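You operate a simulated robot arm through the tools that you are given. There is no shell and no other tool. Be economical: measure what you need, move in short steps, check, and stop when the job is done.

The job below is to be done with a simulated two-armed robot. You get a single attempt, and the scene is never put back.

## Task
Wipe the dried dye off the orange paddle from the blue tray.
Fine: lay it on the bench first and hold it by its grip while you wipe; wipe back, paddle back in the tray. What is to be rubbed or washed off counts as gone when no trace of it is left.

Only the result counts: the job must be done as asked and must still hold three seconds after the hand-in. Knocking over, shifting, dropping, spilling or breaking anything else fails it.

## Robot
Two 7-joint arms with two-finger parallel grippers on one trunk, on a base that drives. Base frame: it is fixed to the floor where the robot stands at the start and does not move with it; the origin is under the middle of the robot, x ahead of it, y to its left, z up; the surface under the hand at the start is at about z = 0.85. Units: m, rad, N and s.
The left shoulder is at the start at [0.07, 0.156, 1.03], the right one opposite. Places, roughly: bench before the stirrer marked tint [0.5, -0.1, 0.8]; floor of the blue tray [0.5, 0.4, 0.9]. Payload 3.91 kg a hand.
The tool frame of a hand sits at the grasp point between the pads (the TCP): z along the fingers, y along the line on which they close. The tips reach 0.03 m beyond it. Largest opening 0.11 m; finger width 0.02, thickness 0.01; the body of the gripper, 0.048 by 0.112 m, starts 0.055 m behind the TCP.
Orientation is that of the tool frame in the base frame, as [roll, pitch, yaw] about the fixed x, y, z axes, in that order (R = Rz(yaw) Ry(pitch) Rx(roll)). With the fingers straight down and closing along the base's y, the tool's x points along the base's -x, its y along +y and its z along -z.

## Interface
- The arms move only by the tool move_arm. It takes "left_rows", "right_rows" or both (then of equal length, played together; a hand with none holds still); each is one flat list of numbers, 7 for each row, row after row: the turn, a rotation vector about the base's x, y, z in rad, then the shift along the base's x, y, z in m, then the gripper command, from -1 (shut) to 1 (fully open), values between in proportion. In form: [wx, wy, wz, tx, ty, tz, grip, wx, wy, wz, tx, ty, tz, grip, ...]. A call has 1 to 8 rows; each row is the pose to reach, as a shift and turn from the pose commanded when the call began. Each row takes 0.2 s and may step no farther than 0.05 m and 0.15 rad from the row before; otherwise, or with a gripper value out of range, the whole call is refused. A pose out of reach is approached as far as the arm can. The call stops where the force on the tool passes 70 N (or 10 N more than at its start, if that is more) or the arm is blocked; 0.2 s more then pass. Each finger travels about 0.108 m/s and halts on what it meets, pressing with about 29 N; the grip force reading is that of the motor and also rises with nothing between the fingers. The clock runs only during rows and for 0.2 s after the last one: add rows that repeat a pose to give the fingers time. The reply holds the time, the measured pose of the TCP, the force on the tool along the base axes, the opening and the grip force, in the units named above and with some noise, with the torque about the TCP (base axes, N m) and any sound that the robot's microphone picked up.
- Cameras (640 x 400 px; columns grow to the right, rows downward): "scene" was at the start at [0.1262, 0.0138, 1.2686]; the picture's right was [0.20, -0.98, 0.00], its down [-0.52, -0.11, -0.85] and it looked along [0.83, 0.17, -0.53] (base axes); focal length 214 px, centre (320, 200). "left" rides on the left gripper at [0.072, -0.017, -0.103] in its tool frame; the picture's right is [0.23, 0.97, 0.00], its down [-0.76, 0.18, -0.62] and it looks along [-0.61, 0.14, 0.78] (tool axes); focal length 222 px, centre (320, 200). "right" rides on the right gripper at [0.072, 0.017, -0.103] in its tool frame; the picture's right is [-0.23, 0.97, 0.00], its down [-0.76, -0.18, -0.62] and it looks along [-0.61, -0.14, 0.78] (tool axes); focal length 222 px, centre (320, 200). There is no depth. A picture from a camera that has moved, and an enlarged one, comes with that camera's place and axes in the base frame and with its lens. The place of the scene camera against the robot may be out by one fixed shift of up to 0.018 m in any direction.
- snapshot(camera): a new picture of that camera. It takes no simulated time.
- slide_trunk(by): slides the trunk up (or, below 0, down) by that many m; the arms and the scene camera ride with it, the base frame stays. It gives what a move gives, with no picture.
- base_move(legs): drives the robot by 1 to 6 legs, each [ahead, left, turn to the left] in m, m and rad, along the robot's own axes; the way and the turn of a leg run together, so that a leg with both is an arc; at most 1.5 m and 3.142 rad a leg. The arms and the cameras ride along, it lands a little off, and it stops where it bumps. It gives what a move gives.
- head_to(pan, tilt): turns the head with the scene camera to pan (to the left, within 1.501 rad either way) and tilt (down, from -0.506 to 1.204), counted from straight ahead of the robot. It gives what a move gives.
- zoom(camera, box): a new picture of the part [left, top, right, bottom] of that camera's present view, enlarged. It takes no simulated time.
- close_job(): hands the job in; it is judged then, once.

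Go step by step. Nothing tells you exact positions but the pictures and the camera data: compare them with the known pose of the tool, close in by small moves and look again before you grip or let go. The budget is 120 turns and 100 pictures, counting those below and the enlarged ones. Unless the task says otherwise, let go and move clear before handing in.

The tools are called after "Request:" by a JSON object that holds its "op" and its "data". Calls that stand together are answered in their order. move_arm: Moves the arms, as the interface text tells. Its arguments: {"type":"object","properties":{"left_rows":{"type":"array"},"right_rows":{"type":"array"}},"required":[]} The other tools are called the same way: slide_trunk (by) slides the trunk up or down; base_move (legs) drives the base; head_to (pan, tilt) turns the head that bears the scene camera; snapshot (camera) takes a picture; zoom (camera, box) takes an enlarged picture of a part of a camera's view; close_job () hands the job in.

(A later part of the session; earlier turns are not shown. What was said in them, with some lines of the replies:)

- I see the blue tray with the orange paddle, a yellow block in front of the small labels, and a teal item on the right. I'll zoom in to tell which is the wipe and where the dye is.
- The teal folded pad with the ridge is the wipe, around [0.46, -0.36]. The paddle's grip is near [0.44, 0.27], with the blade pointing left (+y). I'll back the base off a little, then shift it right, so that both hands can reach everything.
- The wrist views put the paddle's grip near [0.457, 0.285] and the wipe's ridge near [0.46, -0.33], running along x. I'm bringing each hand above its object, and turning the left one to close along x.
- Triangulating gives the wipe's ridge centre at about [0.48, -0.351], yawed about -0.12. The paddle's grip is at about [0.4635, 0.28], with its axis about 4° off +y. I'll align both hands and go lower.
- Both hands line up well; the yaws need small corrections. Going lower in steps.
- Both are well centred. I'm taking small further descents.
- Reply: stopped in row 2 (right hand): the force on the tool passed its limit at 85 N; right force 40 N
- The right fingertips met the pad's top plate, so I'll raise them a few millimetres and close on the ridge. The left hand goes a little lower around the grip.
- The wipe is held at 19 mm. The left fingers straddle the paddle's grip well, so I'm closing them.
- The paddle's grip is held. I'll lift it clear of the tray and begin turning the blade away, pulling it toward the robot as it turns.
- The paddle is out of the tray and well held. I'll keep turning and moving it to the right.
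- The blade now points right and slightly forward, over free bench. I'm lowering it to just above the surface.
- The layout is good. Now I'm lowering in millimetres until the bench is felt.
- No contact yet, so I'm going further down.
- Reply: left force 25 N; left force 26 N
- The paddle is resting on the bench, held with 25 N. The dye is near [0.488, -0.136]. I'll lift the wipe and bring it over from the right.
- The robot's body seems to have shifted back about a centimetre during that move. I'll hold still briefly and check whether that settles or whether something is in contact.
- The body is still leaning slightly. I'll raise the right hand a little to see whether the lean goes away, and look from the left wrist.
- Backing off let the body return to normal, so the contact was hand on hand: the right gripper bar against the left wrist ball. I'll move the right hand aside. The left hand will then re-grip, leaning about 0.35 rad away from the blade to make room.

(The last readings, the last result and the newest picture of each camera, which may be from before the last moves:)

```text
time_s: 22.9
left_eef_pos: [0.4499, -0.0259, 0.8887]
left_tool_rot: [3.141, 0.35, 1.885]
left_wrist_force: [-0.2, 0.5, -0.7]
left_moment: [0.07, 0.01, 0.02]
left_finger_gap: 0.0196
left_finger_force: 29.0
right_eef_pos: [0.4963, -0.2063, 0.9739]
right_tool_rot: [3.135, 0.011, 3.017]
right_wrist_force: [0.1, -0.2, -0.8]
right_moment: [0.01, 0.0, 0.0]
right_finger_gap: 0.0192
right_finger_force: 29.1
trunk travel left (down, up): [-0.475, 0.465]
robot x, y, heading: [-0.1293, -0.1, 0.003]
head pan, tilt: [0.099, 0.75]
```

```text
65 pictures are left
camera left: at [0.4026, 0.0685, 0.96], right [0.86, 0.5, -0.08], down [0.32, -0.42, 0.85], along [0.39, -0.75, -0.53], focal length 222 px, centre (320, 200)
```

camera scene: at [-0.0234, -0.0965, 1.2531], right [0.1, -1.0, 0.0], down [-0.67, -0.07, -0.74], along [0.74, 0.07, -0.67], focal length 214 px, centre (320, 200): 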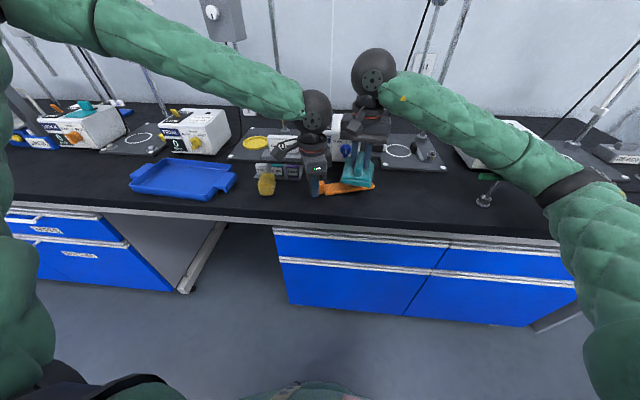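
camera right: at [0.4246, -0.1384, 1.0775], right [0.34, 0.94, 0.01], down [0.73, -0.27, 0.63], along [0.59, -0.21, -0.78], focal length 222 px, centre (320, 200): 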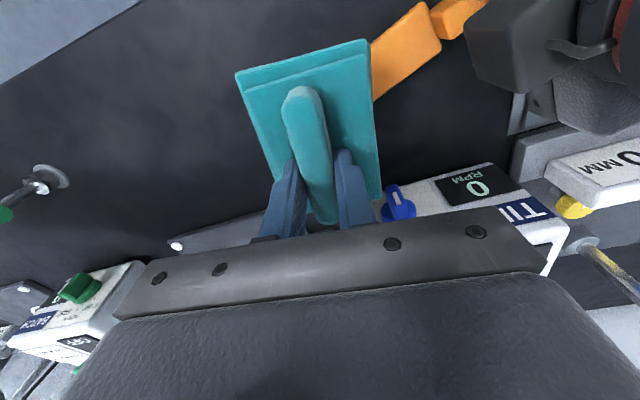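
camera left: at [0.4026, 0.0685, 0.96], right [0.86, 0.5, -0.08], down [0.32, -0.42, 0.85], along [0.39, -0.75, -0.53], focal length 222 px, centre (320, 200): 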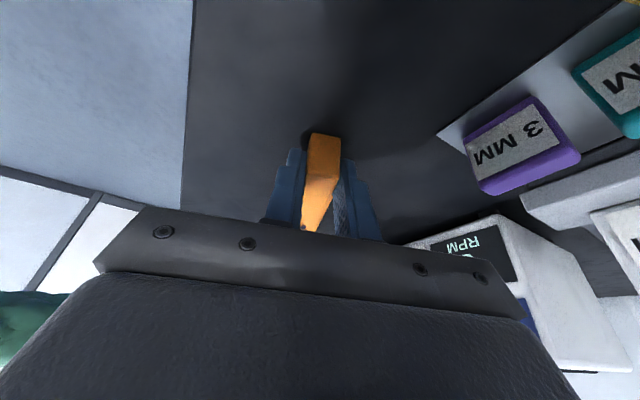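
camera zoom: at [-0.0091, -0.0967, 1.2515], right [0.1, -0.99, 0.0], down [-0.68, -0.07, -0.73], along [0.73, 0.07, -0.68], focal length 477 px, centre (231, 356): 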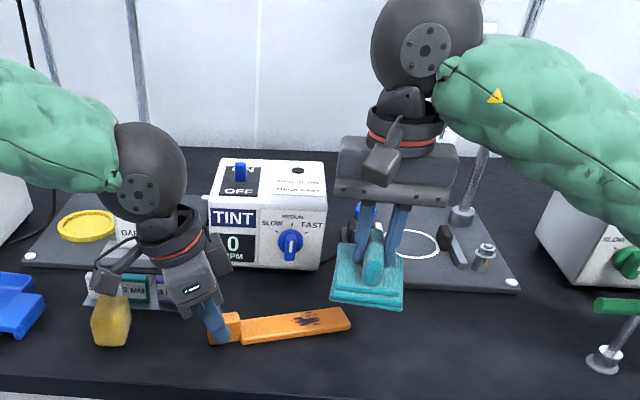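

Now there is plenty of room. I'm bringing the wipe over the dye.

Request:
{"op": "move_arm", "data": {"right_rows": [0, 0, 0, 0, 0.03, -0.015, -1, 0, 0, 0, 0, 0.055, -0.03, -1, 0, 0, 0, 0, 0.063, -0.05, -1, 0, 0, 0, 0, 0.063, -0.055, -1]}}

Request:
{"op": "zoom", "data": {"camera": "scene", "box": [240, 40, 480, 220]}}

```text
time_s: 23.9
left_eef_pos: [0.4409, -0.0277, 0.8964]
left_tool_rot: [3.131, 0.355, 1.876]
left_wrist_force: [-0.8, -0.8, -0.5]
left_moment: [0.06, 0.05, 0.04]
left_finger_gap: 0.0195
left_finger_force: 29.1
right_eef_pos: [0.4863, -0.1475, 0.9322]
right_tool_rot: [3.137, 0.031, 3.008]
right_wrist_force: [0.4, -0.3, -0.2]
right_moment: [0.0, 0.02, -0.02]
right_finger_gap: 0.0194
right_finger_force: 29.1
trunk travel left (down, up): [-0.475, 0.465]
robot x, y, heading: [-0.1313, -0.0999, -0.002]
head pan, tilt: [0.099, 0.75]
```

```text
2.22 times, centred on (360, 130) of scene
camera zoom: at [-0.0239, -0.0968, 1.2542], right [0.1, -1.0, 0.0], down [-0.67, -0.07, -0.74], along [0.74, 0.07, -0.67], focal length 477 px, centre (231, 356)
```

zoom: 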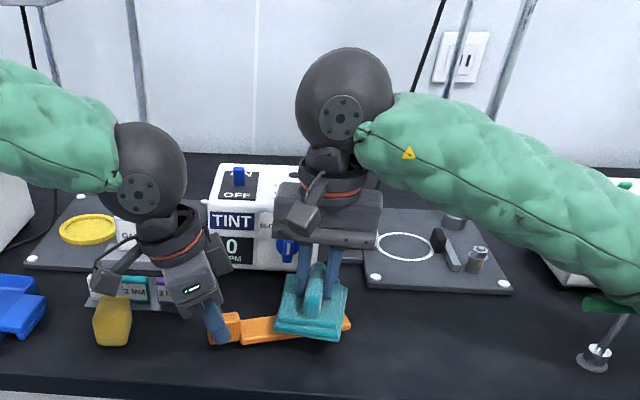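

The lean returned without any hand contact, so the right forearm or elbow must be touching something, maybe the clamp with the green handle or the bench edge. I'm retreating and turning the head to look there.

Request:
{"op": "move_arm", "data": {"right_rows": [0, 0, 0, 0, -0.02, 0.02, -1, 0, 0, 0, 0, -0.05, 0.04, -1, 0, 0, 0, 0, -0.063, 0.055, -1]}}

Request:
{"op": "head_to", "data": {"pan": -0.7, "tilt": 0.6}}

Request:
{"op": "snapshot", "data": {"camera": "scene"}}

```text
time_s: 24.7
left_eef_pos: [0.4503, -0.0232, 0.8867]
left_tool_rot: [3.141, 0.35, 1.885]
left_wrist_force: [0.2, -0.4, -1.2]
left_moment: [0.03, -0.02, -0.02]
left_finger_gap: 0.0196
left_finger_force: 29.8
right_eef_pos: [0.4967, -0.2034, 0.9745]
right_tool_rot: [3.14, 0.01, 3.02]
right_wrist_force: [-0.9, 0.4, -1.3]
right_moment: [-0.01, -0.05, 0.01]
right_finger_gap: 0.0195
right_finger_force: 28.7
trunk travel left (down, up): [-0.475, 0.465]
robot x, y, heading: [-0.1303, -0.1008, 0.003]
head pan, tilt: [0.099, 0.75]
```

```text
time_s: 25.8
left_eef_pos: [0.4507, -0.0261, 0.888]
left_tool_rot: [3.141, 0.35, 1.882]
left_wrist_force: [0.8, 0.9, -0.9]
left_moment: [0.07, 0.05, 0.0]
left_finger_gap: 0.0192
left_finger_force: 28.7
right_eef_pos: [0.497, -0.2063, 0.9744]
right_tool_rot: [3.138, 0.011, 3.015]
right_wrist_force: [0.4, 0.3, -0.8]
right_moment: [-0.01, 0.06, 0.03]
right_finger_gap: 0.0194
right_finger_force: 28.9
trunk travel left (down, up): [-0.475, 0.465]
robot x, y, heading: [-0.1328, -0.1055, 0.0]
head pan, tilt: [-0.7, 0.6]
```

```text
63 pictures are left
camera scene: at [-0.0239, -0.1618, 1.2644], right [-0.64, -0.77, 0.0], down [-0.43, 0.36, -0.82], along [0.63, -0.53, -0.57], focal length 214 px, centre (320, 200)
```

scene: 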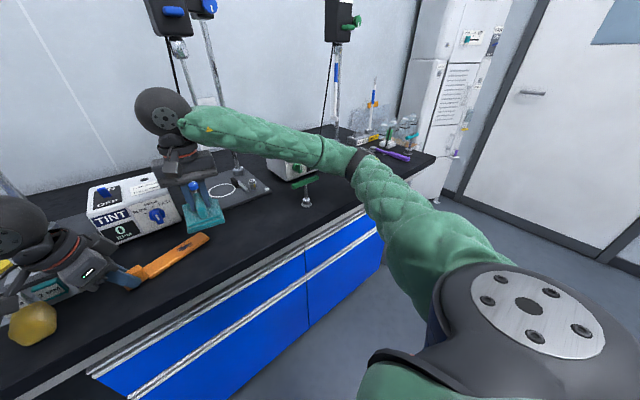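

The right forearm and elbow hang low over the bench near the clamp with the green handle. I'll raise the trunk 0.12 m, lifting both held items with it, and then bring the hands back down with the elbows higher.

Request:
{"op": "slide_trunk", "data": {"by": 0.12}}

Request:
{"op": "move_arm", "data": {"left_rows": [0, 0, 0, 0, 0, -0.045, -1, 0, 0, 0, 0, 0, -0.085, -1, 0, 0, 0, 0, 0, -0.112, -1, 0, 0, 0, 0, 0, -0.112, -1], "right_rows": [0, 0, 0, 0, 0, -0.045, -1, 0, 0, 0, 0, 0, -0.085, -1, 0, 0, 0, 0, 0, -0.11, -1, 0, 0, 0, 0, 0, -0.11, -1]}}

Request:
{"op": "snapshot", "data": {"camera": "scene"}}

```text
time_s: 27.3
left_eef_pos: [0.4507, -0.0258, 1.0088]
left_tool_rot: [3.14, 0.349, 1.883]
left_wrist_force: [-0.1, 0.7, -1.4]
left_moment: [0.02, 0.03, -0.01]
left_finger_gap: 0.0195
left_finger_force: 29.0
right_eef_pos: [0.498, -0.207, 1.0952]
right_tool_rot: [3.136, 0.012, 3.016]
right_wrist_force: [1.1, 0.0, 0.0]
right_moment: [-0.03, 0.03, 0.01]
right_finger_gap: 0.0192
right_finger_force: 29.1
trunk travel left (down, up): [-0.595, 0.345]
robot x, y, heading: [-0.1274, -0.0987, 0.003]
head pan, tilt: [-0.7, 0.6]
```

```text
time_s: 28.3
left_eef_pos: [0.4492, -0.0262, 0.8963]
left_tool_rot: [3.139, 0.351, 1.883]
left_wrist_force: [-0.1, -0.7, -1.5]
left_moment: [0.08, -0.01, 0.01]
left_finger_gap: 0.0196
left_finger_force: 29.2
right_eef_pos: [0.4955, -0.2071, 0.9842]
right_tool_rot: [3.136, 0.011, 3.015]
right_wrist_force: [-0.6, -1.7, -0.8]
right_moment: [-0.02, 0.02, -0.03]
right_finger_gap: 0.0194
right_finger_force: 29.1
trunk travel left (down, up): [-0.595, 0.345]
robot x, y, heading: [-0.1323, -0.102, -0.003]
head pan, tilt: [-0.7, 0.6]
```

```text
62 pictures are left
camera scene: at [-0.0246, -0.1624, 1.3845], right [-0.64, -0.77, 0.0], down [-0.43, 0.36, -0.82], along [0.63, -0.53, -0.57], focal length 214 px, centre (320, 200)
```

scene: 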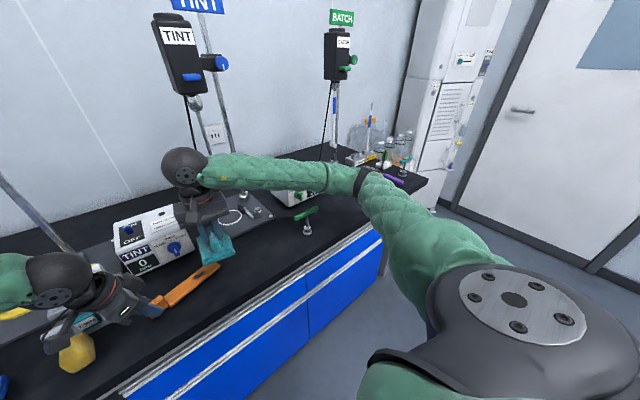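

The clearance under the right arm is much better. I'm setting the paddle back on the bench and bringing the wipe over it.

Request:
{"op": "move_arm", "data": {"left_rows": [0, 0, 0, 0, 0, -0.004, -1, 0, 0, 0, 0, 0, -0.008, -1, 0, 0, 0, 0, 0, -0.008, -1]}}

Request:
{"op": "move_arm", "data": {"right_rows": [0, 0, 0, -0.003, 0.03, -0.015, -1, 0, 0, 0, -0.003, 0.055, -0.03, -1, 0, 0, 0, -0.003, 0.06, -0.05, -1, 0, 0, 0, -0.003, 0.06, -0.05, -1]}}

Request:
{"op": "head_to", "data": {"pan": 0.0, "tilt": 0.85}}

Request:
{"op": "snapshot", "data": {"camera": "scene"}}

```text
time_s: 29.1
left_eef_pos: [0.4516, -0.0256, 0.8895]
left_tool_rot: [3.14, 0.351, 1.883]
left_wrist_force: [0.2, 0.1, -0.5]
left_moment: [0.04, 0.04, -0.03]
left_finger_gap: 0.0197
left_finger_force: 28.9
right_eef_pos: [0.4953, -0.207, 0.9849]
right_tool_rot: [3.138, 0.01, 3.016]
right_wrist_force: [-0.6, 0.2, -0.4]
right_moment: [0.0, 0.01, 0.0]
right_finger_gap: 0.0191
right_finger_force: 29.3
trunk travel left (down, up): [-0.595, 0.345]
robot x, y, heading: [-0.1309, -0.1002, -0.0]
head pan, tilt: [-0.7, 0.6]
```

```text
time_s: 30.1
left_eef_pos: [0.4498, -0.0259, 0.8888]
left_tool_rot: [-3.141, 0.351, 1.883]
left_wrist_force: [0.0, 0.7, -0.2]
left_moment: [0.05, 0.03, 0.0]
left_finger_gap: 0.0195
left_finger_force: 29.0
right_eef_pos: [0.4942, -0.1468, 0.9353]
right_tool_rot: [3.138, 0.013, 3.015]
right_wrist_force: [0.2, 0.2, -0.6]
right_moment: [-0.01, -0.01, -0.04]
right_finger_gap: 0.0195
right_finger_force: 29.0
trunk travel left (down, up): [-0.595, 0.345]
robot x, y, heading: [-0.1321, -0.1026, 0.002]
head pan, tilt: [-0.7, 0.6]
```

```text
time_s: 31.2
left_eef_pos: [0.4503, -0.0245, 0.8877]
left_tool_rot: [-3.142, 0.35, 1.883]
left_wrist_force: [0.2, 0.2, -1.0]
left_moment: [0.08, 0.02, -0.02]
left_finger_gap: 0.0195
left_finger_force: 28.8
right_eef_pos: [0.4929, -0.1475, 0.9353]
right_tool_rot: [3.135, 0.01, 3.015]
right_wrist_force: [-0.6, 0.5, -0.9]
right_moment: [-0.01, 0.01, 0.04]
right_finger_gap: 0.0193
right_finger_force: 28.9
trunk travel left (down, up): [-0.595, 0.345]
robot x, y, heading: [-0.1263, -0.0999, 0.004]
head pan, tilt: [0.0, 0.85]
```

```text
61 pictures are left
camera scene: at [-0.0133, -0.1049, 1.3635], right [0.0, -1.0, 0.0], down [-0.75, 0.0, -0.66], along [0.66, 0.0, -0.75], focal length 214 px, centre (320, 200)
```

scene: 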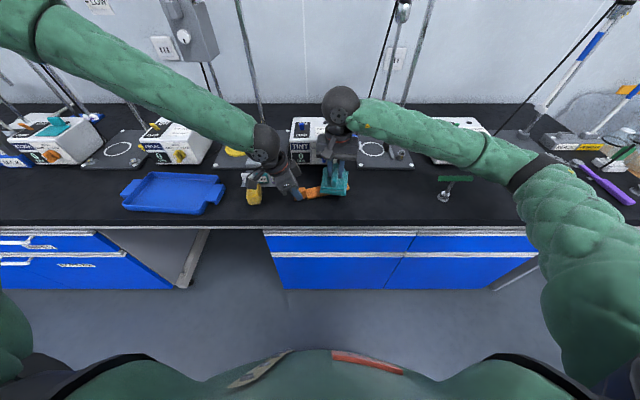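

No lean this time. I'm lowering the wipe gently onto the blade.

Request:
{"op": "move_arm", "data": {"right_rows": [0, 0, 0, 0, 0.005, -0.01, -1, 0, 0, 0, 0, 0.005, -0.016, -1]}}

Request:
{"op": "move_arm", "data": {"right_rows": [0, 0, 0, 0, 0, -0.003, -1, 0, 0, 0, 0, 0, -0.005, -1]}}

Request:
{"op": "zoom", "data": {"camera": "scene", "box": [240, 130, 400, 220]}}

```text
time_s: 31.8
left_eef_pos: [0.4505, -0.0265, 0.888]
left_tool_rot: [3.141, 0.349, 1.883]
left_wrist_force: [-0.2, -0.2, -0.7]
left_moment: [0.07, 0.04, 0.02]
left_finger_gap: 0.0197
left_finger_force: 29.3
right_eef_pos: [0.4931, -0.1417, 0.9181]
right_tool_rot: [3.139, 0.011, 3.016]
right_wrist_force: [-0.4, -0.3, -0.4]
right_moment: [-0.03, 0.0, -0.02]
right_finger_gap: 0.0194
right_finger_force: 29.4
trunk travel left (down, up): [-0.595, 0.345]
robot x, y, heading: [-0.1281, -0.0993, 0.004]
head pan, tilt: [0.0, 0.85]
```

```text
time_s: 32.4
left_eef_pos: [0.4509, -0.0258, 0.8877]
left_tool_rot: [3.141, 0.35, 1.885]
left_wrist_force: [-0.1, -0.4, -3.6]
left_moment: [0.35, 0.15, 0.01]
left_finger_gap: 0.0194
left_finger_force: 28.7
right_eef_pos: [0.4935, -0.1409, 0.9146]
right_tool_rot: [3.136, 0.013, 3.015]
right_wrist_force: [-0.6, 1.1, 1.3]
right_moment: [-0.05, -0.03, -0.05]
right_finger_gap: 0.0194
right_finger_force: 29.6
trunk travel left (down, up): [-0.595, 0.345]
robot x, y, heading: [-0.129, -0.0998, 0.004]
head pan, tilt: [0.0, 0.85]
```

```text
4.00 times, centred on (320, 175) of scene
camera zoom: at [-0.0133, -0.1048, 1.3635], right [0.0, -1.0, 0.0], down [-0.75, 0.0, -0.66], along [0.66, 0.0, -0.75], focal length 858 px, centre (320, 300)
```

zoom: 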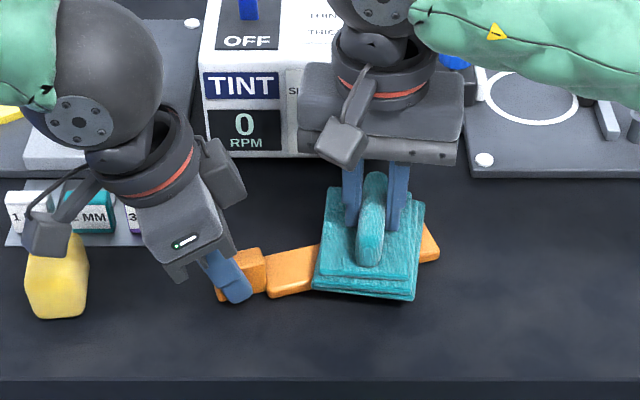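

Light contact has begun. I'll seat the paddle firmly with the left hand, press the wipe down a bit more, and start rubbing.

Request:
{"op": "move_arm", "data": {"left_rows": [0, 0, 0, 0, 0, -0.002, -1, 0, 0, 0, 0, 0, -0.002, -1, 0, 0, 0, 0, 0, -0.002, -1, 0, 0, 0, 0, 0, -0.002, -1], "right_rows": [0, 0, 0, 0, 0, -0.002, -1, 0, 0, 0, 0, 0, -0.004, -1, 0, 0, 0, 0.004, -0.012, -0.004, -1, 0, 0, 0, 0, 0, -0.004, -1]}}

```text
time_s: 33.4
left_eef_pos: [0.4498, -0.0239, 0.8861]
left_tool_rot: [3.14, 0.35, 1.885]
left_wrist_force: [-0.7, 9.1, -5.0]
left_moment: [-0.55, -0.27, 0.1]
left_finger_gap: 0.0195
left_finger_force: 28.9
right_eef_pos: [0.4947, -0.141, 0.9119]
right_tool_rot: [3.138, 0.014, 3.014]
right_wrist_force: [4.1, -10.7, 24.5]
right_moment: [-0.26, 0.09, 0.1]
right_finger_gap: 0.0195
right_finger_force: 29.0
trunk travel left (down, up): [-0.595, 0.345]
robot x, y, heading: [-0.1289, -0.101, -0.0]
head pan, tilt: [0.0, 0.85]
```

The force is about 25 N, which is good for rubbing. I'm running strokes along and across the blade.

Request:
{"op": "move_arm", "data": {"right_rows": [0, 0, 0, 0.006, -0.02, 0, -1, 0, 0, 0, -0.003, 0.01, 0, -1, 0, 0, 0, 0.008, -0.025, 0, -1, 0, 0, 0, -0.003, 0.01, 0, -1, 0, 0, 0, 0.014, -0.005, 0, -1, 0, 0, 0, -0.014, -0.005, 0, -1, 0, 0, 0, 0.014, -0.012, 0, -1, 0, 0, 0, 0, 0, 0, -1]}}

Request:
{"op": "move_arm", "data": {"right_rows": [0, 0, 0, 0.008, -0.025, 0, -1, 0, 0, 0, -0.003, 0.01, 0, -1, 0, 0, 0, 0.008, -0.025, 0, -1, 0, 0, 0, -0.003, 0.01, 0, -1, 0, 0, 0, 0.008, -0.025, 0, -1, 0, 0, 0, -0.003, 0.01, 0, -1, 0, 0, 0, 0.008, -0.025, 0.01, -1, 0, 0, 0, 0.008, -0.065, 0.04, -1]}}

Request:
{"op": "zoom", "data": {"camera": "scene", "box": [280, 150, 380, 210]}}

```text
time_s: 35.2
left_eef_pos: [0.4493, -0.0245, 0.8868]
left_tool_rot: [3.14, 0.351, 1.883]
left_wrist_force: [-3.7, 10.4, 5.1]
left_moment: [0.21, 0.01, 0.04]
left_finger_gap: 0.0197
left_finger_force: 29.4
right_eef_pos: [0.4928, -0.1433, 0.9108]
right_tool_rot: [3.14, 0.014, 3.015]
right_wrist_force: [10.6, -8.3, 30.5]
right_moment: [-0.44, -0.43, 0.0]
right_finger_gap: 0.0192
right_finger_force: 29.2
trunk travel left (down, up): [-0.595, 0.345]
robot x, y, heading: [-0.1284, -0.0999, -0.0]
head pan, tilt: [0.0, 0.85]
```

```text
time_s: 37.0
left_eef_pos: [0.4499, -0.0256, 0.8875]
left_tool_rot: [3.14, 0.35, 1.882]
left_wrist_force: [-1.4, -4.0, 14.4]
left_moment: [-0.04, 0.05, 0.02]
left_finger_gap: 0.0195
left_finger_force: 28.6
right_eef_pos: [0.5008, -0.2056, 0.9508]
right_tool_rot: [3.137, 0.01, 3.017]
right_wrist_force: [-0.9, 0.0, -0.7]
right_moment: [-0.03, 0.01, 0.01]
right_finger_gap: 0.0193
right_finger_force: 29.0
trunk travel left (down, up): [-0.595, 0.345]
robot x, y, heading: [-0.1316, -0.1012, -0.002]
head pan, tilt: [0.0, 0.85]
```

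```text
6.40 times, centred on (330, 180) of scene
camera zoom: at [-0.0145, -0.1046, 1.3634], right [0.0, -1.0, 0.0], down [-0.75, 0.0, -0.66], along [0.66, 0.0, -0.75], focal length 1373 px, centre (256, 328)
```

zoom: 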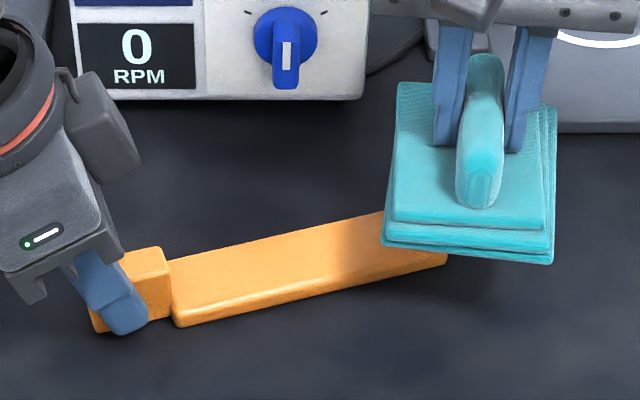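

The visible blade looks clean. I'm moving the wipe aside toward its home spot to see the whole blade.

Request:
{"op": "move_arm", "data": {"right_rows": [0, 0, 0, -0.005, -0.04, 0.01, -1, 0, 0, 0, -0.012, -0.08, 0.01, -1, 0, 0, 0, -0.02, -0.12, 0.01, -1, 0, 0, 0, -0.025, -0.145, 0.01, -1, 0, 0, 0, -0.025, -0.145, 0.0, -1]}}

Request:
{"op": "zoom", "data": {"camera": "scene", "box": [280, 160, 360, 210]}}

Request:
{"op": "snapshot", "data": {"camera": "right"}}

```text
time_s: 38.2
left_eef_pos: [0.4502, -0.0256, 0.8865]
left_tool_rot: [3.14, 0.35, 1.884]
left_wrist_force: [-1.5, 0.3, 15.3]
left_moment: [-0.02, 0.02, 0.03]
left_finger_gap: 0.0193
left_finger_force: 28.9
right_eef_pos: [0.4763, -0.3522, 0.9511]
right_tool_rot: [3.135, 0.012, 3.015]
right_wrist_force: [-0.2, 0.6, -1.0]
right_moment: [0.0, 0.0, 0.0]
right_finger_gap: 0.0193
right_finger_force: 28.9
trunk travel left (down, up): [-0.595, 0.345]
robot x, y, heading: [-0.1319, -0.0996, 0.002]
head pan, tilt: [0.0, 0.85]
```

```text
8.00 times, centred on (320, 185) of scene
camera zoom: at [-0.0144, -0.105, 1.3637], right [0.0, -1.0, 0.0], down [-0.75, 0.0, -0.66], along [0.66, 0.0, -0.75], focal length 1716 px, centre (320, 320)
```

zoom: 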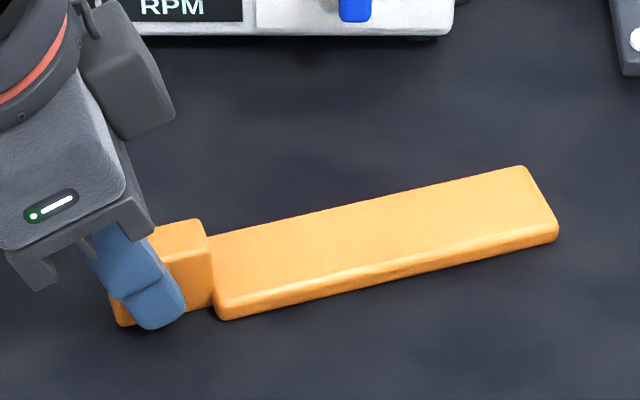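

```text
57 pictures are left
camera right: at [0.4054, -0.3268, 1.053], right [0.35, 0.94, 0.01], down [0.73, -0.27, 0.63], along [0.59, -0.21, -0.78], focal length 222 px, centre (320, 200)
```

right: 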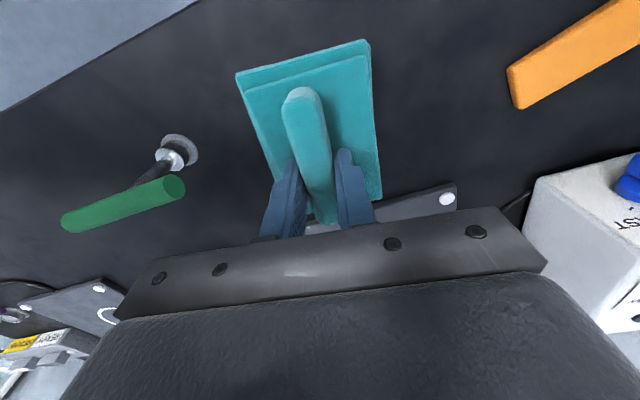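

The blade is spotless. Now the wipe goes down at its original spot.

Request:
{"op": "move_arm", "data": {"right_rows": [0, 0, 0, 0, 0.001, -0.03, -1, 0, 0, 0, 0, 0.001, -0.047, -1, 0, 0, 0, 0, 0.001, -0.05, -1, 0, 0, 0, 0, 0.001, -0.05, -1]}}

Request:
{"op": "snapshot", "data": {"camera": "right"}}

Request:
{"op": "zoom", "data": {"camera": "left", "box": [220, 100, 420, 230]}}

```text
time_s: 39.2
left_eef_pos: [0.4508, -0.0258, 0.8877]
left_tool_rot: [3.139, 0.351, 1.884]
left_wrist_force: [-1.8, 1.3, 14.7]
left_moment: [0.02, 0.04, 0.03]
left_finger_gap: 0.0196
left_finger_force: 29.1
right_eef_pos: [0.4767, -0.3507, 0.9001]
right_tool_rot: [3.137, 0.013, 3.016]
right_wrist_force: [-0.6, -1.3, -1.1]
right_moment: [0.0, 0.05, 0.0]
right_finger_gap: 0.0194
right_finger_force: 28.8
trunk travel left (down, up): [-0.595, 0.345]
robot x, y, heading: [-0.1283, -0.1012, 0.001]
head pan, tilt: [0.0, 0.85]
```

```text
56 pictures are left
camera right: at [0.4056, -0.3259, 1.0028], right [0.35, 0.94, 0.01], down [0.73, -0.27, 0.63], along [0.59, -0.21, -0.78], focal length 222 px, centre (320, 200)
```

right: 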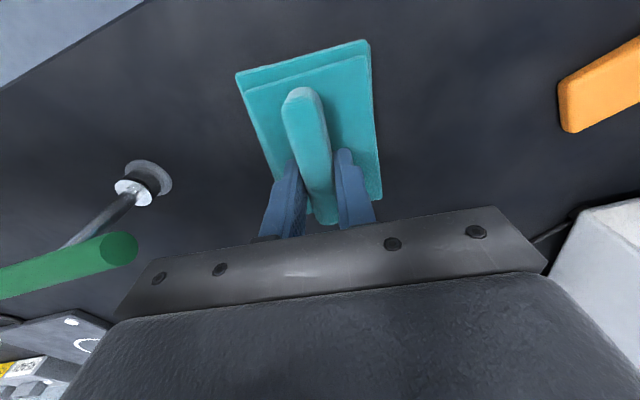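

```text
3.08 times, centred on (320, 165) of left
camera zoom: at [0.402, 0.0685, 0.9586], right [0.86, 0.5, -0.08], down [0.32, -0.42, 0.85], along [0.39, -0.75, -0.53], focal length 684 px, centre (320, 308)
```

zoom: 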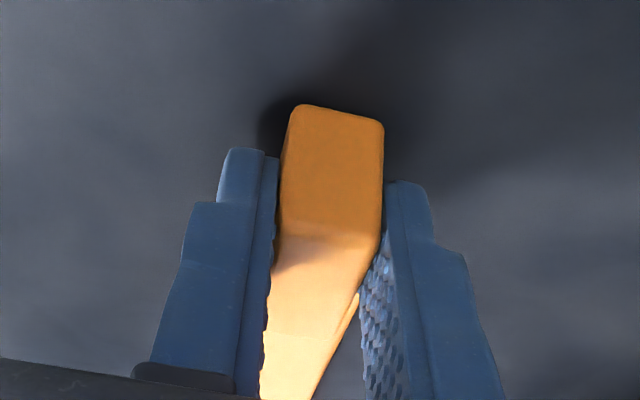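

No contact force yet, so I'll lower a couple of millimetres more.

Request:
{"op": "move_arm", "data": {"right_rows": [0, 0, 0, 0, 0, -0.0015, -1, 0, 0, 0, 0, 0, -0.002, -1]}}

```text
time_s: 39.8
left_eef_pos: [0.4504, -0.0245, 0.886]
left_tool_rot: [3.14, 0.352, 1.884]
left_wrist_force: [1.0, -1.1, 8.0]
left_moment: [-0.02, -0.05, 0.0]
left_finger_gap: 0.0195
left_finger_force: 29.2
right_eef_pos: [0.4759, -0.351, 0.9001]
right_tool_rot: [3.138, 0.015, 3.016]
right_wrist_force: [0.6, -1.9, 13.1]
right_moment: [-0.36, 0.69, 0.04]
right_finger_gap: 0.0192
right_finger_force: 29.2
trunk travel left (down, up): [-0.595, 0.345]
robot x, y, heading: [-0.1299, -0.1029, 0.002]
head pan, tilt: [0.0, 0.85]
```

The wipe now rests on the bench with 13 N of contact. I'm opening, letting it go, and lifting clear.

Request:
{"op": "move_arm", "data": {"right_rows": [0, 0, 0, 0, 0, 0.001, -0.6, 0, 0, 0, 0, 0, 0.002, -0.2, 0, 0, 0, 0, 0, 0.004, 0.0, 0, 0, 0, 0, 0, 0.03, 0.0, 0, 0, 0, 0, 0, 0.07, 0.0, 0, 0, 0, 0, 0, 0.11, 0.0, 0, 0, 0, 0, 0, 0.14, 0.0]}}

Request:
{"op": "snapshot", "data": {"camera": "right"}}

```text
time_s: 41.4
left_eef_pos: [0.4498, -0.0255, 0.8868]
left_tool_rot: [3.14, 0.351, 1.883]
left_wrist_force: [-1.0, 1.3, 13.7]
left_moment: [0.04, 0.09, -0.03]
left_finger_gap: 0.0194
left_finger_force: 28.4
right_eef_pos: [0.4756, -0.3513, 1.0389]
right_tool_rot: [3.137, 0.011, 3.015]
right_wrist_force: [0.6, 0.3, 0.2]
right_moment: [0.02, 0.01, 0.01]
right_finger_gap: 0.0551
right_finger_force: 0.1
trunk travel left (down, up): [-0.595, 0.345]
robot x, y, heading: [-0.1315, -0.1, -0.001]
head pan, tilt: [0.0, 0.85]
```

```text
54 pictures are left
camera right: at [0.4047, -0.3262, 1.1409], right [0.35, 0.94, 0.01], down [0.73, -0.27, 0.63], along [0.59, -0.21, -0.78], focal length 222 px, centre (320, 200)
```

right: 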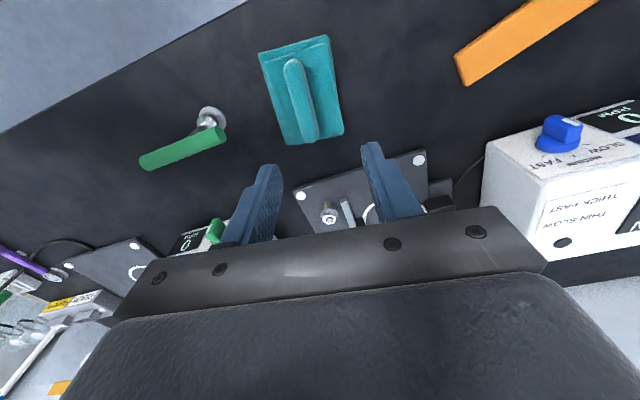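

The wipe is back where it was. Next the left hand re-grips the paddle upright, so it can return the way it came.

Request:
{"op": "move_arm", "data": {"left_rows": [0, 0, 0, 0, 0, 0.002, -0.5, 0, 0, 0, 0, 0, 0.003, -0.3, 0.114, 0.037, 0, 0, 0, 0.003, -0.3, 0.228, 0.074, 0, 0, -0.001, 0.002, -0.3, 0.333, 0.108, 0, 0, -0.002, -0.001, -0.3, 0.333, 0.108, 0, 0, -0.002, -0.002, -0.7, 0.333, 0.108, 0, 0, -0.002, -0.002, -1, 0.333, 0.108, 0, 0, -0.002, -0.002, -1]}}

Request:
{"op": "snapshot", "data": {"camera": "scene"}}

```text
time_s: 43.2
left_eef_pos: [0.4479, -0.0207, 0.8884]
left_tool_rot: [-3.141, 0.002, 1.884]
left_wrist_force: [-0.3, -0.1, 0.1]
left_moment: [-0.11, 0.02, -0.06]
left_finger_gap: 0.0193
left_finger_force: 29.3
left hand out of reach, approached as far as the arm can: row 5, 6, 7, 8
right_eef_pos: [0.478, -0.3514, 1.0376]
right_tool_rot: [3.136, 0.009, 3.016]
right_wrist_force: [1.0, 0.0, -0.1]
right_moment: [-0.03, 0.01, 0.02]
right_finger_gap: 0.055
right_finger_force: 0.0
trunk travel left (down, up): [-0.595, 0.345]
robot x, y, heading: [-0.1285, -0.0972, -0.002]
head pan, tilt: [0.0, 0.85]
```

```text
53 pictures are left
camera scene: at [-0.0135, -0.105, 1.3635], right [0.0, -1.0, 0.0], down [-0.75, 0.0, -0.66], along [0.66, 0.0, -0.75], focal length 214 px, centre (320, 200)
```

scene: 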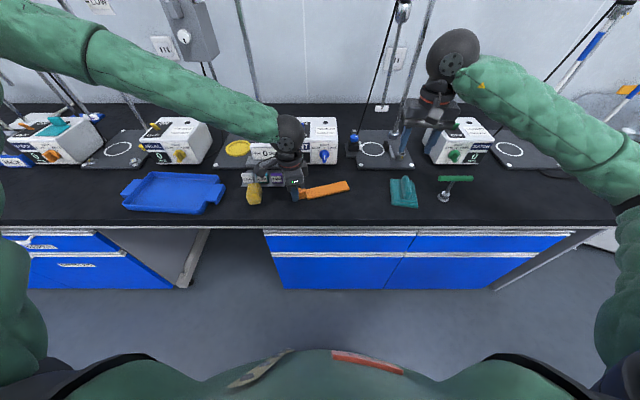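

Gripped again (the arm was near its limit there, so it holds about 5 mm nearer the end, which is fine). I'm lifting both hands and bringing the trunk back down to its original height.

Request:
{"op": "move_arm", "data": {"left_rows": [0, 0, 0, 0, 0, 0.02, -1, 0, 0, 0, -0.01, 0, 0.06, -1, 0, 0, 0, -0.02, 0, 0.1, -1, 0, 0, 0, -0.03, 0, 0.145, -1, 0, 0, 0, -0.04, 0, 0.19, -1, 0, 0, 0, -0.04, 0, 0.235, -1, 0, 0, 0, -0.04, 0, 0.28, -1], "right_rows": [0, 0, 0, 0, 0, 0.02, 0, 0, 0, 0, 0, 0, 0.06, 0, 0, 0, 0, 0, 0, 0.1, 0, 0, 0, 0, 0, 0, 0.14, 0, 0, 0, 0, 0, 0, 0.18, 0, 0, 0, 0, 0, 0, 0.2, 0, 0, 0, 0, 0, 0, 0.2, 0]}}

Request:
{"op": "slide_trunk", "data": {"by": -0.12}}

Request:
{"op": "snapshot", "data": {"camera": "scene"}}

```text
time_s: 44.8
left_eef_pos: [0.4077, -0.0205, 1.1707]
left_tool_rot: [3.141, 0.002, 1.883]
left_wrist_force: [-0.2, -0.5, -1.0]
left_moment: [0.09, -0.01, -0.02]
left_finger_gap: 0.0194
left_finger_force: 29.0
right_eef_pos: [0.4746, -0.3505, 1.2402]
right_tool_rot: [3.136, 0.013, 3.016]
right_wrist_force: [-0.7, -0.3, 0.3]
right_moment: [0.03, 0.0, -0.03]
right_finger_gap: 0.0553
right_finger_force: 0.1
trunk travel left (down, up): [-0.595, 0.345]
robot x, y, heading: [-0.1301, -0.0991, -0.003]
head pan, tilt: [0.0, 0.85]
```

```text
time_s: 46.3
left_eef_pos: [0.4092, -0.0197, 1.0508]
left_tool_rot: [3.141, 0.0, 1.884]
left_wrist_force: [-0.2, -0.4, -1.0]
left_moment: [0.08, 0.01, -0.01]
left_finger_gap: 0.0197
left_finger_force: 29.0
right_eef_pos: [0.4761, -0.3498, 1.1199]
right_tool_rot: [3.136, 0.01, 3.015]
right_wrist_force: [0.1, 0.2, 0.3]
right_moment: [0.01, -0.02, 0.0]
right_finger_gap: 0.0547
right_finger_force: 0.1
trunk travel left (down, up): [-0.475, 0.465]
robot x, y, heading: [-0.1285, -0.0989, 0.004]
head pan, tilt: [0.0, 0.85]
```

```text
52 pictures are left
camera scene: at [-0.0138, -0.1049, 1.2437], right [0.0, -1.0, 0.0], down [-0.75, 0.0, -0.66], along [0.66, 0.0, -0.75], focal length 214 px, centre (320, 200)
```

scene: 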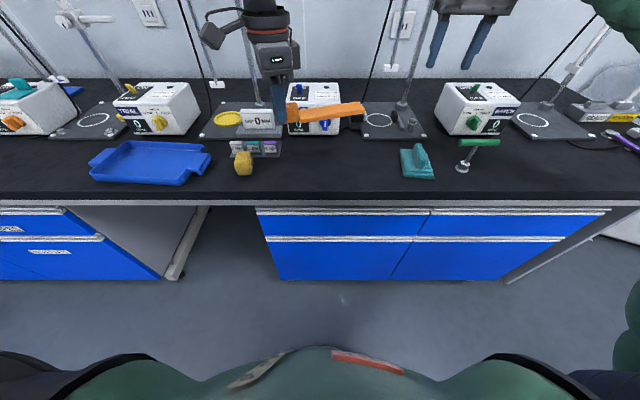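

Retracing the path back toward the tray with the turn reversed.

Request:
{"op": "move_arm", "data": {"left_rows": [0, 0, 0.14, -0.005, 0.005, 0.01, -1, 0, 0, 0.28, -0.01, 0.01, 0.01, -1, 0, 0, 0.42, -0.015, 0.015, 0.01, -1, 0, 0, 0.56, -0.02, 0.02, 0.01, -1, 0, 0, 0.7, -0.02, 0.03, 0.01, -1, 0, 0, 0.84, -0.02, 0.04, 0.01, -1, 0, 0, 0.98, -0.02, 0.05, 0.01, -1, 0, 0, 1.12, -0.02, 0.06, 0.01, -1]}}

Request:
{"op": "move_arm", "data": {"left_rows": [0, 0, 0.14, 0, 0.025, 0, -1, 0, 0, 0.28, 0, 0.05, 0, -1, 0, 0, 0.42, 0, 0.075, 0, -1, 0, 0, 0.56, 0, 0.1, 0, -1, 0, 0, 0.7, 0, 0.125, 0, -1, 0, 0, 0.84, 0, 0.15, 0, -1, 0, 0, 0.98, 0, 0.17, 0, -1, 0, 0, 1.12, 0, 0.18, 0, -1]}}

Request:
{"op": "move_arm", "data": {"left_rows": [0, 0, 0.14, 0.02, 0.01, 0, -1, 0, 0, 0.28, 0.04, 0.02, 0, -1, 0, 0, 0.42, 0.06, 0.03, 0, -1, 0, 0, 0.56, 0.072, 0.044, 0, -1, 0, 0, 0.56, 0.072, 0.044, 0, -1]}}

Request:
{"op": "head_to", "data": {"pan": 0.4, "tilt": 0.75}}

Request:
{"op": "snapshot", "data": {"camera": "scene"}}

Request:
{"op": "snapshot", "data": {"camera": "left"}}

```text
time_s: 48.1
left_eef_pos: [0.3896, 0.0406, 1.0604]
left_tool_rot: [3.141, -0.001, 3.005]
left_wrist_force: [0.5, -0.7, -1.2]
left_moment: [0.04, 0.04, 0.0]
left_finger_gap: 0.0194
left_finger_force: 29.3
right_eef_pos: [0.4749, -0.3504, 1.1195]
right_tool_rot: [3.137, 0.014, 3.015]
right_wrist_force: [-0.1, -1.0, -0.4]
right_moment: [0.0, 0.0, 0.0]
right_finger_gap: 0.055
right_finger_force: 0.0
trunk travel left (down, up): [-0.475, 0.465]
robot x, y, heading: [-0.1362, -0.098, 0.0]
head pan, tilt: [0.0, 0.85]
```

```text
time_s: 49.9
left_eef_pos: [0.3889, 0.22, 1.0599]
left_tool_rot: [3.139, 0.0, -2.157]
left_wrist_force: [-0.3, -0.6, -1.1]
left_moment: [-0.06, 0.03, 0.01]
left_finger_gap: 0.0195
left_finger_force: 29.1
right_eef_pos: [0.4756, -0.3502, 1.1189]
right_tool_rot: [3.136, 0.011, 3.017]
right_wrist_force: [-0.1, -0.3, -0.9]
right_moment: [-0.02, 0.03, 0.01]
right_finger_gap: 0.055
right_finger_force: 0.1
trunk travel left (down, up): [-0.475, 0.465]
robot x, y, heading: [-0.1315, -0.1032, 0.003]
head pan, tilt: [0.0, 0.85]
```

```text
time_s: 51.1
left_eef_pos: [0.4619, 0.2635, 1.0597]
left_tool_rot: [3.141, 0.0, -1.599]
left_wrist_force: [-0.1, 0.1, -1.3]
left_moment: [-0.07, 0.01, -0.03]
left_finger_gap: 0.0194
left_finger_force: 29.0
right_eef_pos: [0.4762, -0.3518, 1.1195]
right_tool_rot: [3.135, 0.01, 3.016]
right_wrist_force: [-0.1, 0.0, 0.7]
right_moment: [0.02, 0.01, 0.01]
right_finger_gap: 0.0548
right_finger_force: 0.1
trunk travel left (down, up): [-0.475, 0.465]
robot x, y, heading: [-0.1326, -0.1021, 0.002]
head pan, tilt: [0.0, 0.85]
```

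```text
time_s: 52.0
left_eef_pos: [0.4601, 0.2642, 1.0599]
left_tool_rot: [3.14, 0.001, -1.601]
left_wrist_force: [-0.1, 0.9, -0.8]
left_moment: [-0.06, -0.01, -0.03]
left_finger_gap: 0.0195
left_finger_force: 29.3
right_eef_pos: [0.4765, -0.3508, 1.1188]
right_tool_rot: [3.136, 0.011, 3.016]
right_wrist_force: [0.3, 0.3, -0.2]
right_moment: [0.03, 0.0, 0.01]
right_finger_gap: 0.0549
right_finger_force: 0.2
trunk travel left (down, up): [-0.475, 0.465]
robot x, y, heading: [-0.1299, -0.1026, -0.001]
head pan, tilt: [0.4, 0.75]
```

```text
51 pictures are left
camera scene: at [-0.0154, -0.0727, 1.2515], right [0.39, -0.92, 0.0], down [-0.63, -0.27, -0.73], along [0.67, 0.28, -0.68], focal length 214 px, centre (320, 200)
```

scene: 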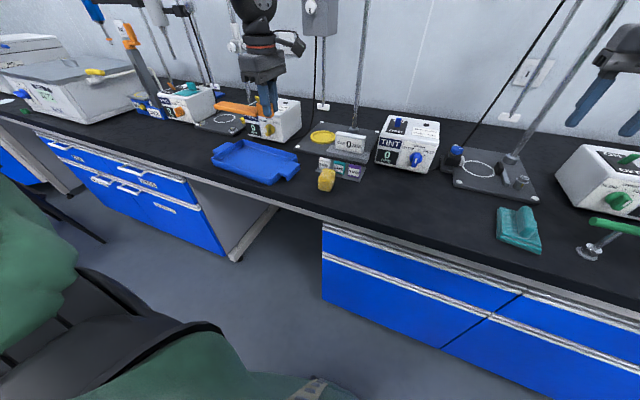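

```text
50 pictures are left
camera left: at [0.4754, 0.1922, 1.1625], right [-0.98, -0.2, 0.0], down [-0.15, 0.77, 0.62], along [-0.12, 0.61, -0.78], focal length 222 px, centre (320, 200)
```

left: 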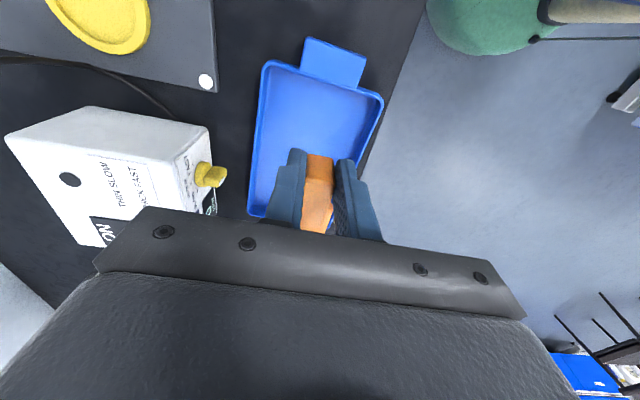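

The paddle is above its old place in the tray. I'm lowering it to just above the floor of the tray.

Request:
{"op": "move_arm", "data": {"left_rows": [0, 0, 0, 0, 0, -0.045, -1, 0, 0, 0, 0, 0, -0.09, -1, 0, 0, 0, 0, 0, -0.13, -1, 0, 0, 0, 0, 0, -0.152, -1, 0, 0, 0, 0, 0, -0.157, -1]}}

Request:
{"op": "zoom", "data": {"camera": "scene", "box": [190, 100, 320, 200]}}

Request:
{"op": "snapshot", "data": {"camera": "left"}}

```text
time_s: 53.1
left_eef_pos: [0.4607, 0.2628, 0.9019]
left_tool_rot: [3.139, 0.001, -1.6]
left_wrist_force: [0.0, -0.5, -1.5]
left_moment: [-0.05, 0.01, 0.0]
left_finger_gap: 0.0196
left_finger_force: 29.4
right_eef_pos: [0.4754, -0.3512, 1.1186]
right_tool_rot: [3.137, 0.011, 3.017]
right_wrist_force: [0.9, -0.1, -0.1]
right_moment: [0.03, -0.02, 0.0]
right_finger_gap: 0.0549
right_finger_force: 0.1
trunk travel left (down, up): [-0.475, 0.465]
robot x, y, heading: [-0.1298, -0.1014, -0.001]
head pan, tilt: [0.4, 0.75]
```

```text
4.00 times, centred on (255, 150) of scene
camera zoom: at [-0.0154, -0.0725, 1.2516], right [0.39, -0.92, 0.0], down [-0.63, -0.27, -0.73], along [0.67, 0.29, -0.68], focal length 858 px, centre (580, 400)
```

zoom: 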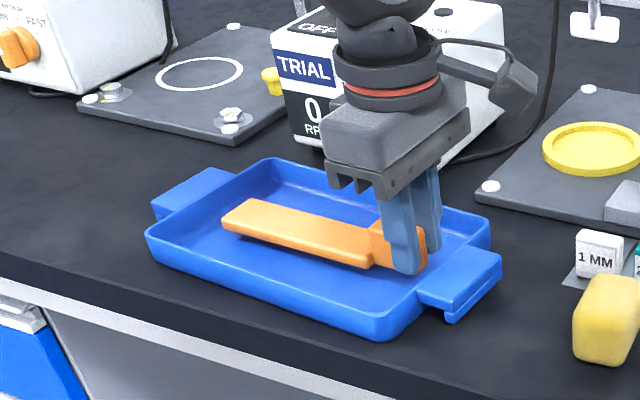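

```text
48 pictures are left
camera left: at [0.4761, 0.1914, 1.0052], right [-0.98, -0.2, 0.0], down [-0.15, 0.77, 0.62], along [-0.12, 0.61, -0.78], focal length 222 px, centre (320, 200)
```

left: 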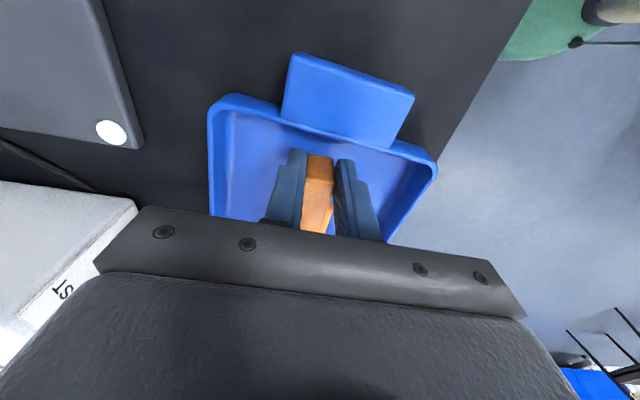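

It fits well in the tray. I'm lowering in small steps until I feel contact.

Request:
{"op": "move_arm", "data": {"left_rows": [0, 0, 0, 0, 0, -0.002, -1, 0, 0, 0, 0, 0, -0.005, -1]}}

Request:
{"op": "move_arm", "data": {"left_rows": [0, 0, 0, 0, 0, -0.001, -1, 0, 0, 0, 0, 0, -0.002, -1]}}

```text
time_s: 53.8
left_eef_pos: [0.4605, 0.2632, 0.8968]
left_tool_rot: [3.14, -0.001, -1.598]
left_wrist_force: [0.9, 0.6, 0.1]
left_moment: [-0.08, 0.03, 0.03]
left_finger_gap: 0.0194
left_finger_force: 29.3
right_eef_pos: [0.4761, -0.3506, 1.1192]
right_tool_rot: [3.138, 0.009, 3.017]
right_wrist_force: [-0.6, -0.1, -0.4]
right_moment: [0.0, -0.03, 0.01]
right_finger_gap: 0.055
right_finger_force: 0.0
trunk travel left (down, up): [-0.475, 0.465]
robot x, y, heading: [-0.1326, -0.1005, 0.005]
head pan, tilt: [0.4, 0.75]
```

```text
time_s: 54.4
left_eef_pos: [0.4621, 0.2634, 0.8957]
left_tool_rot: [3.138, -0.001, -1.6]
left_wrist_force: [0.2, 0.2, -1.2]
left_moment: [-0.07, 0.01, 0.0]
left_finger_gap: 0.0193
left_finger_force: 29.3
right_eef_pos: [0.4761, -0.3506, 1.1196]
right_tool_rot: [3.136, 0.011, 3.016]
right_wrist_force: [-1.0, 0.2, 0.1]
right_moment: [-0.01, -0.03, 0.02]
right_finger_gap: 0.0551
right_finger_force: 0.0
trunk travel left (down, up): [-0.475, 0.465]
robot x, y, heading: [-0.1333, -0.0978, -0.001]
head pan, tilt: [0.4, 0.75]
```

Request:
{"op": "move_arm", "data": {"left_rows": [0, 0, 0, 0, 0, -0.001, -1, 0, 0, 0, 0, 0, -0.002, -1]}}

Request:
{"op": "move_arm", "data": {"left_rows": [0, 0, 0, 0, 0, -0.001, -1, 0, 0, 0, 0, 0, -0.0015, -1]}}

Request:
{"op": "zoom", "data": {"camera": "scene", "box": [220, 130, 300, 190]}}

```text
time_s: 55.0
left_eef_pos: [0.4605, 0.2629, 0.8934]
left_tool_rot: [-3.14, 0.0, -1.598]
left_wrist_force: [0.1, -0.3, -1.7]
left_moment: [-0.07, 0.0, -0.02]
left_finger_gap: 0.0198
left_finger_force: 29.1
right_eef_pos: [0.476, -0.3509, 1.1191]
right_tool_rot: [3.136, 0.012, 3.015]
right_wrist_force: [-0.1, 0.0, 0.9]
right_moment: [0.02, -0.01, -0.03]
right_finger_gap: 0.055
right_finger_force: 0.0
trunk travel left (down, up): [-0.475, 0.465]
robot x, y, heading: [-0.1304, -0.1015, 0.005]
head pan, tilt: [0.4, 0.75]
```

```text
time_s: 55.5
left_eef_pos: [0.4603, 0.2638, 0.8933]
left_tool_rot: [-3.141, 0.001, -1.599]
left_wrist_force: [0.9, 4.1, 13.0]
left_moment: [0.61, 0.0, -0.04]
left_finger_gap: 0.0192
left_finger_force: 28.8
right_eef_pos: [0.475, -0.3495, 1.1192]
right_tool_rot: [3.137, 0.013, 3.016]
right_wrist_force: [0.3, 0.1, -0.3]
right_moment: [0.02, 0.04, -0.01]
right_finger_gap: 0.055
right_finger_force: 0.2
trunk travel left (down, up): [-0.475, 0.465]
robot x, y, heading: [-0.1311, -0.1003, 0.003]
head pan, tilt: [0.4, 0.75]
```

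```text
6.67 times, centred on (260, 160) of scene
camera zoom: at [-0.0162, -0.0729, 1.2519], right [0.39, -0.92, 0.0], down [-0.63, -0.27, -0.73], along [0.67, 0.29, -0.68], focal length 1430 px, centre (720, 467)
```

zoom: 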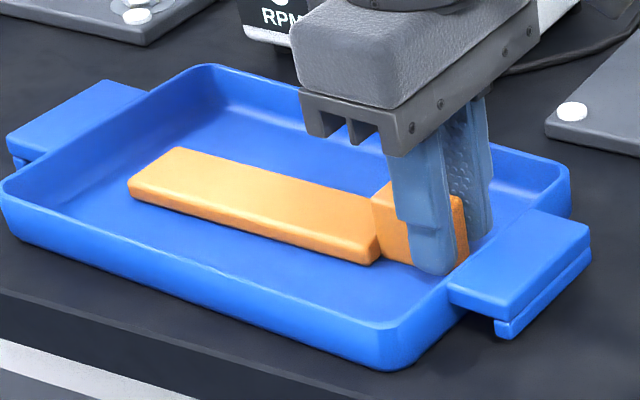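

The paddle has touched the tray floor (13 N), so I'm releasing it and lifting straight up.

Request:
{"op": "move_arm", "data": {"left_rows": [0, 0, 0, 0, 0, 0.0, -0.7, 0, 0, 0, 0, 0, 0.001, -0.4, 0, 0, 0, 0, 0, 0.003, -0.2, 0, 0, 0, 0, 0, 0.03, -0.2, 0, 0, 0, 0, 0, 0.07, -0.2, 0, 0, 0, 0, 0, 0.115, -0.2, 0, 0, 0, -0.03, 0, 0.15, -0.2, 0, 0, 0, -0.06, 0, 0.17, -0.2]}}

Request:
{"op": "zoom", "data": {"camera": "scene", "box": [200, 110, 320, 190]}}

Request:
{"op": "snapshot", "data": {"camera": "scene"}}

Request:
{"op": "snapshot", "data": {"camera": "left"}}

```text
time_s: 57.4
left_eef_pos: [0.4008, 0.2629, 1.0628]
left_tool_rot: [3.141, 0.0, -1.6]
left_wrist_force: [0.8, -0.4, 0.0]
left_moment: [0.02, -0.03, 0.0]
left_finger_gap: 0.0438
left_finger_force: 0.0
right_eef_pos: [0.4748, -0.3497, 1.1197]
right_tool_rot: [3.135, 0.013, 3.015]
right_wrist_force: [-0.3, -0.2, -1.1]
right_moment: [0.04, 0.02, 0.03]
right_finger_gap: 0.055
right_finger_force: 0.1
trunk travel left (down, up): [-0.475, 0.465]
robot x, y, heading: [-0.1314, -0.1004, 0.002]
head pan, tilt: [0.4, 0.75]
```

```text
5.00 times, centred on (260, 150) of scene
camera zoom: at [-0.0162, -0.0727, 1.2516], right [0.39, -0.92, 0.0], down [-0.63, -0.27, -0.73], along [0.67, 0.28, -0.68], focal length 1072 px, centre (620, 450)
```

zoom: 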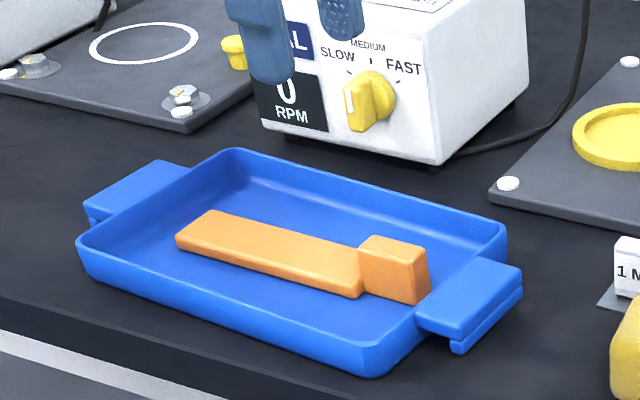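

```text
45 pictures are left
camera scene: at [-0.0162, -0.0727, 1.2516], right [0.39, -0.92, 0.0], down [-0.63, -0.27, -0.73], along [0.67, 0.28, -0.68], focal length 214 px, centre (320, 200)
```

scene: 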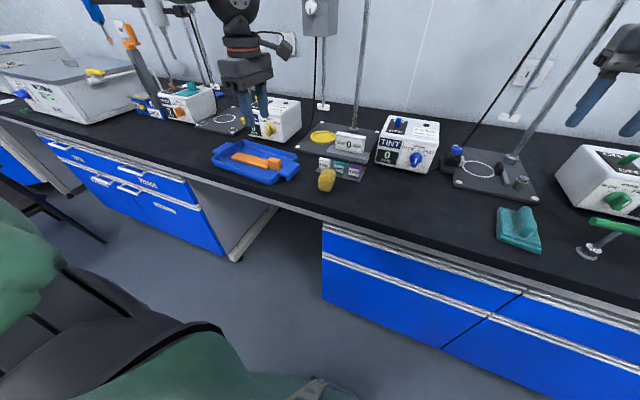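

```text
44 pictures are left
camera left: at [0.4157, 0.1909, 1.1659], right [-0.98, -0.2, 0.0], down [-0.15, 0.77, 0.62], along [-0.12, 0.61, -0.78], focal length 222 px, centre (320, 200)
```

left: 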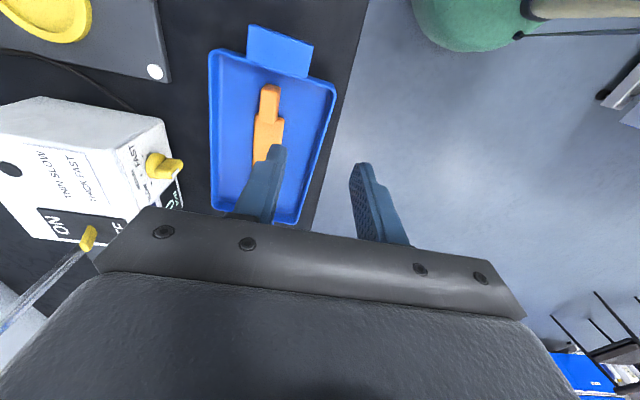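

Everything looks in place. I'll take one last close look at the blade for traces, and at the clamp and the wipe.

Request:
{"op": "zoom", "data": {"camera": "scene", "box": [228, 146, 288, 176]}}

Request:
{"op": "zoom", "data": {"camera": "scene", "box": [480, 180, 640, 280]}}

```text
10.67 times, centred on (258, 161) of scene
camera zoom: at [-0.0162, -0.0727, 1.2516], right [0.39, -0.92, 0.0], down [-0.63, -0.27, -0.73], along [0.67, 0.28, -0.68], focal length 2288 px, centre (981, 616)
```

zoom: 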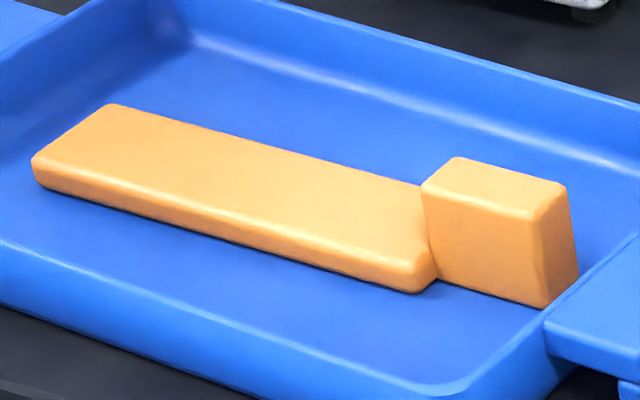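

```text
4.00 times, centred on (560, 230) of scene
camera zoom: at [-0.0162, -0.0727, 1.2516], right [0.39, -0.92, 0.0], down [-0.63, -0.27, -0.73], along [0.67, 0.28, -0.68], focal length 858 px, centre (-640, 80)
```

zoom: 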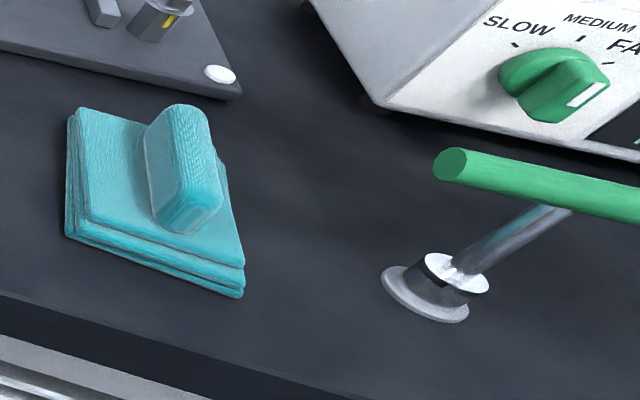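

The blade shows no trace of dye, the paddle lies in the tray, the wipe is back in its place, and both hands are clear. I'm handing in.

Request:
{"op": "close_job", "data": {}}

```text
The job is handed in.
```

I wiped the dye off the orange paddle, put the paddle back in the blue tray and the wipe back in its place, and handed the job in. A close-up of the blade's upper face showed no trace left.

While I was bringing the wipe over, the robot leaned back about 1 cm twice, probably because the right forearm touched something. I raised the trunk and it did not lean again, and nothing looked moved or knocked over in the last pictures.
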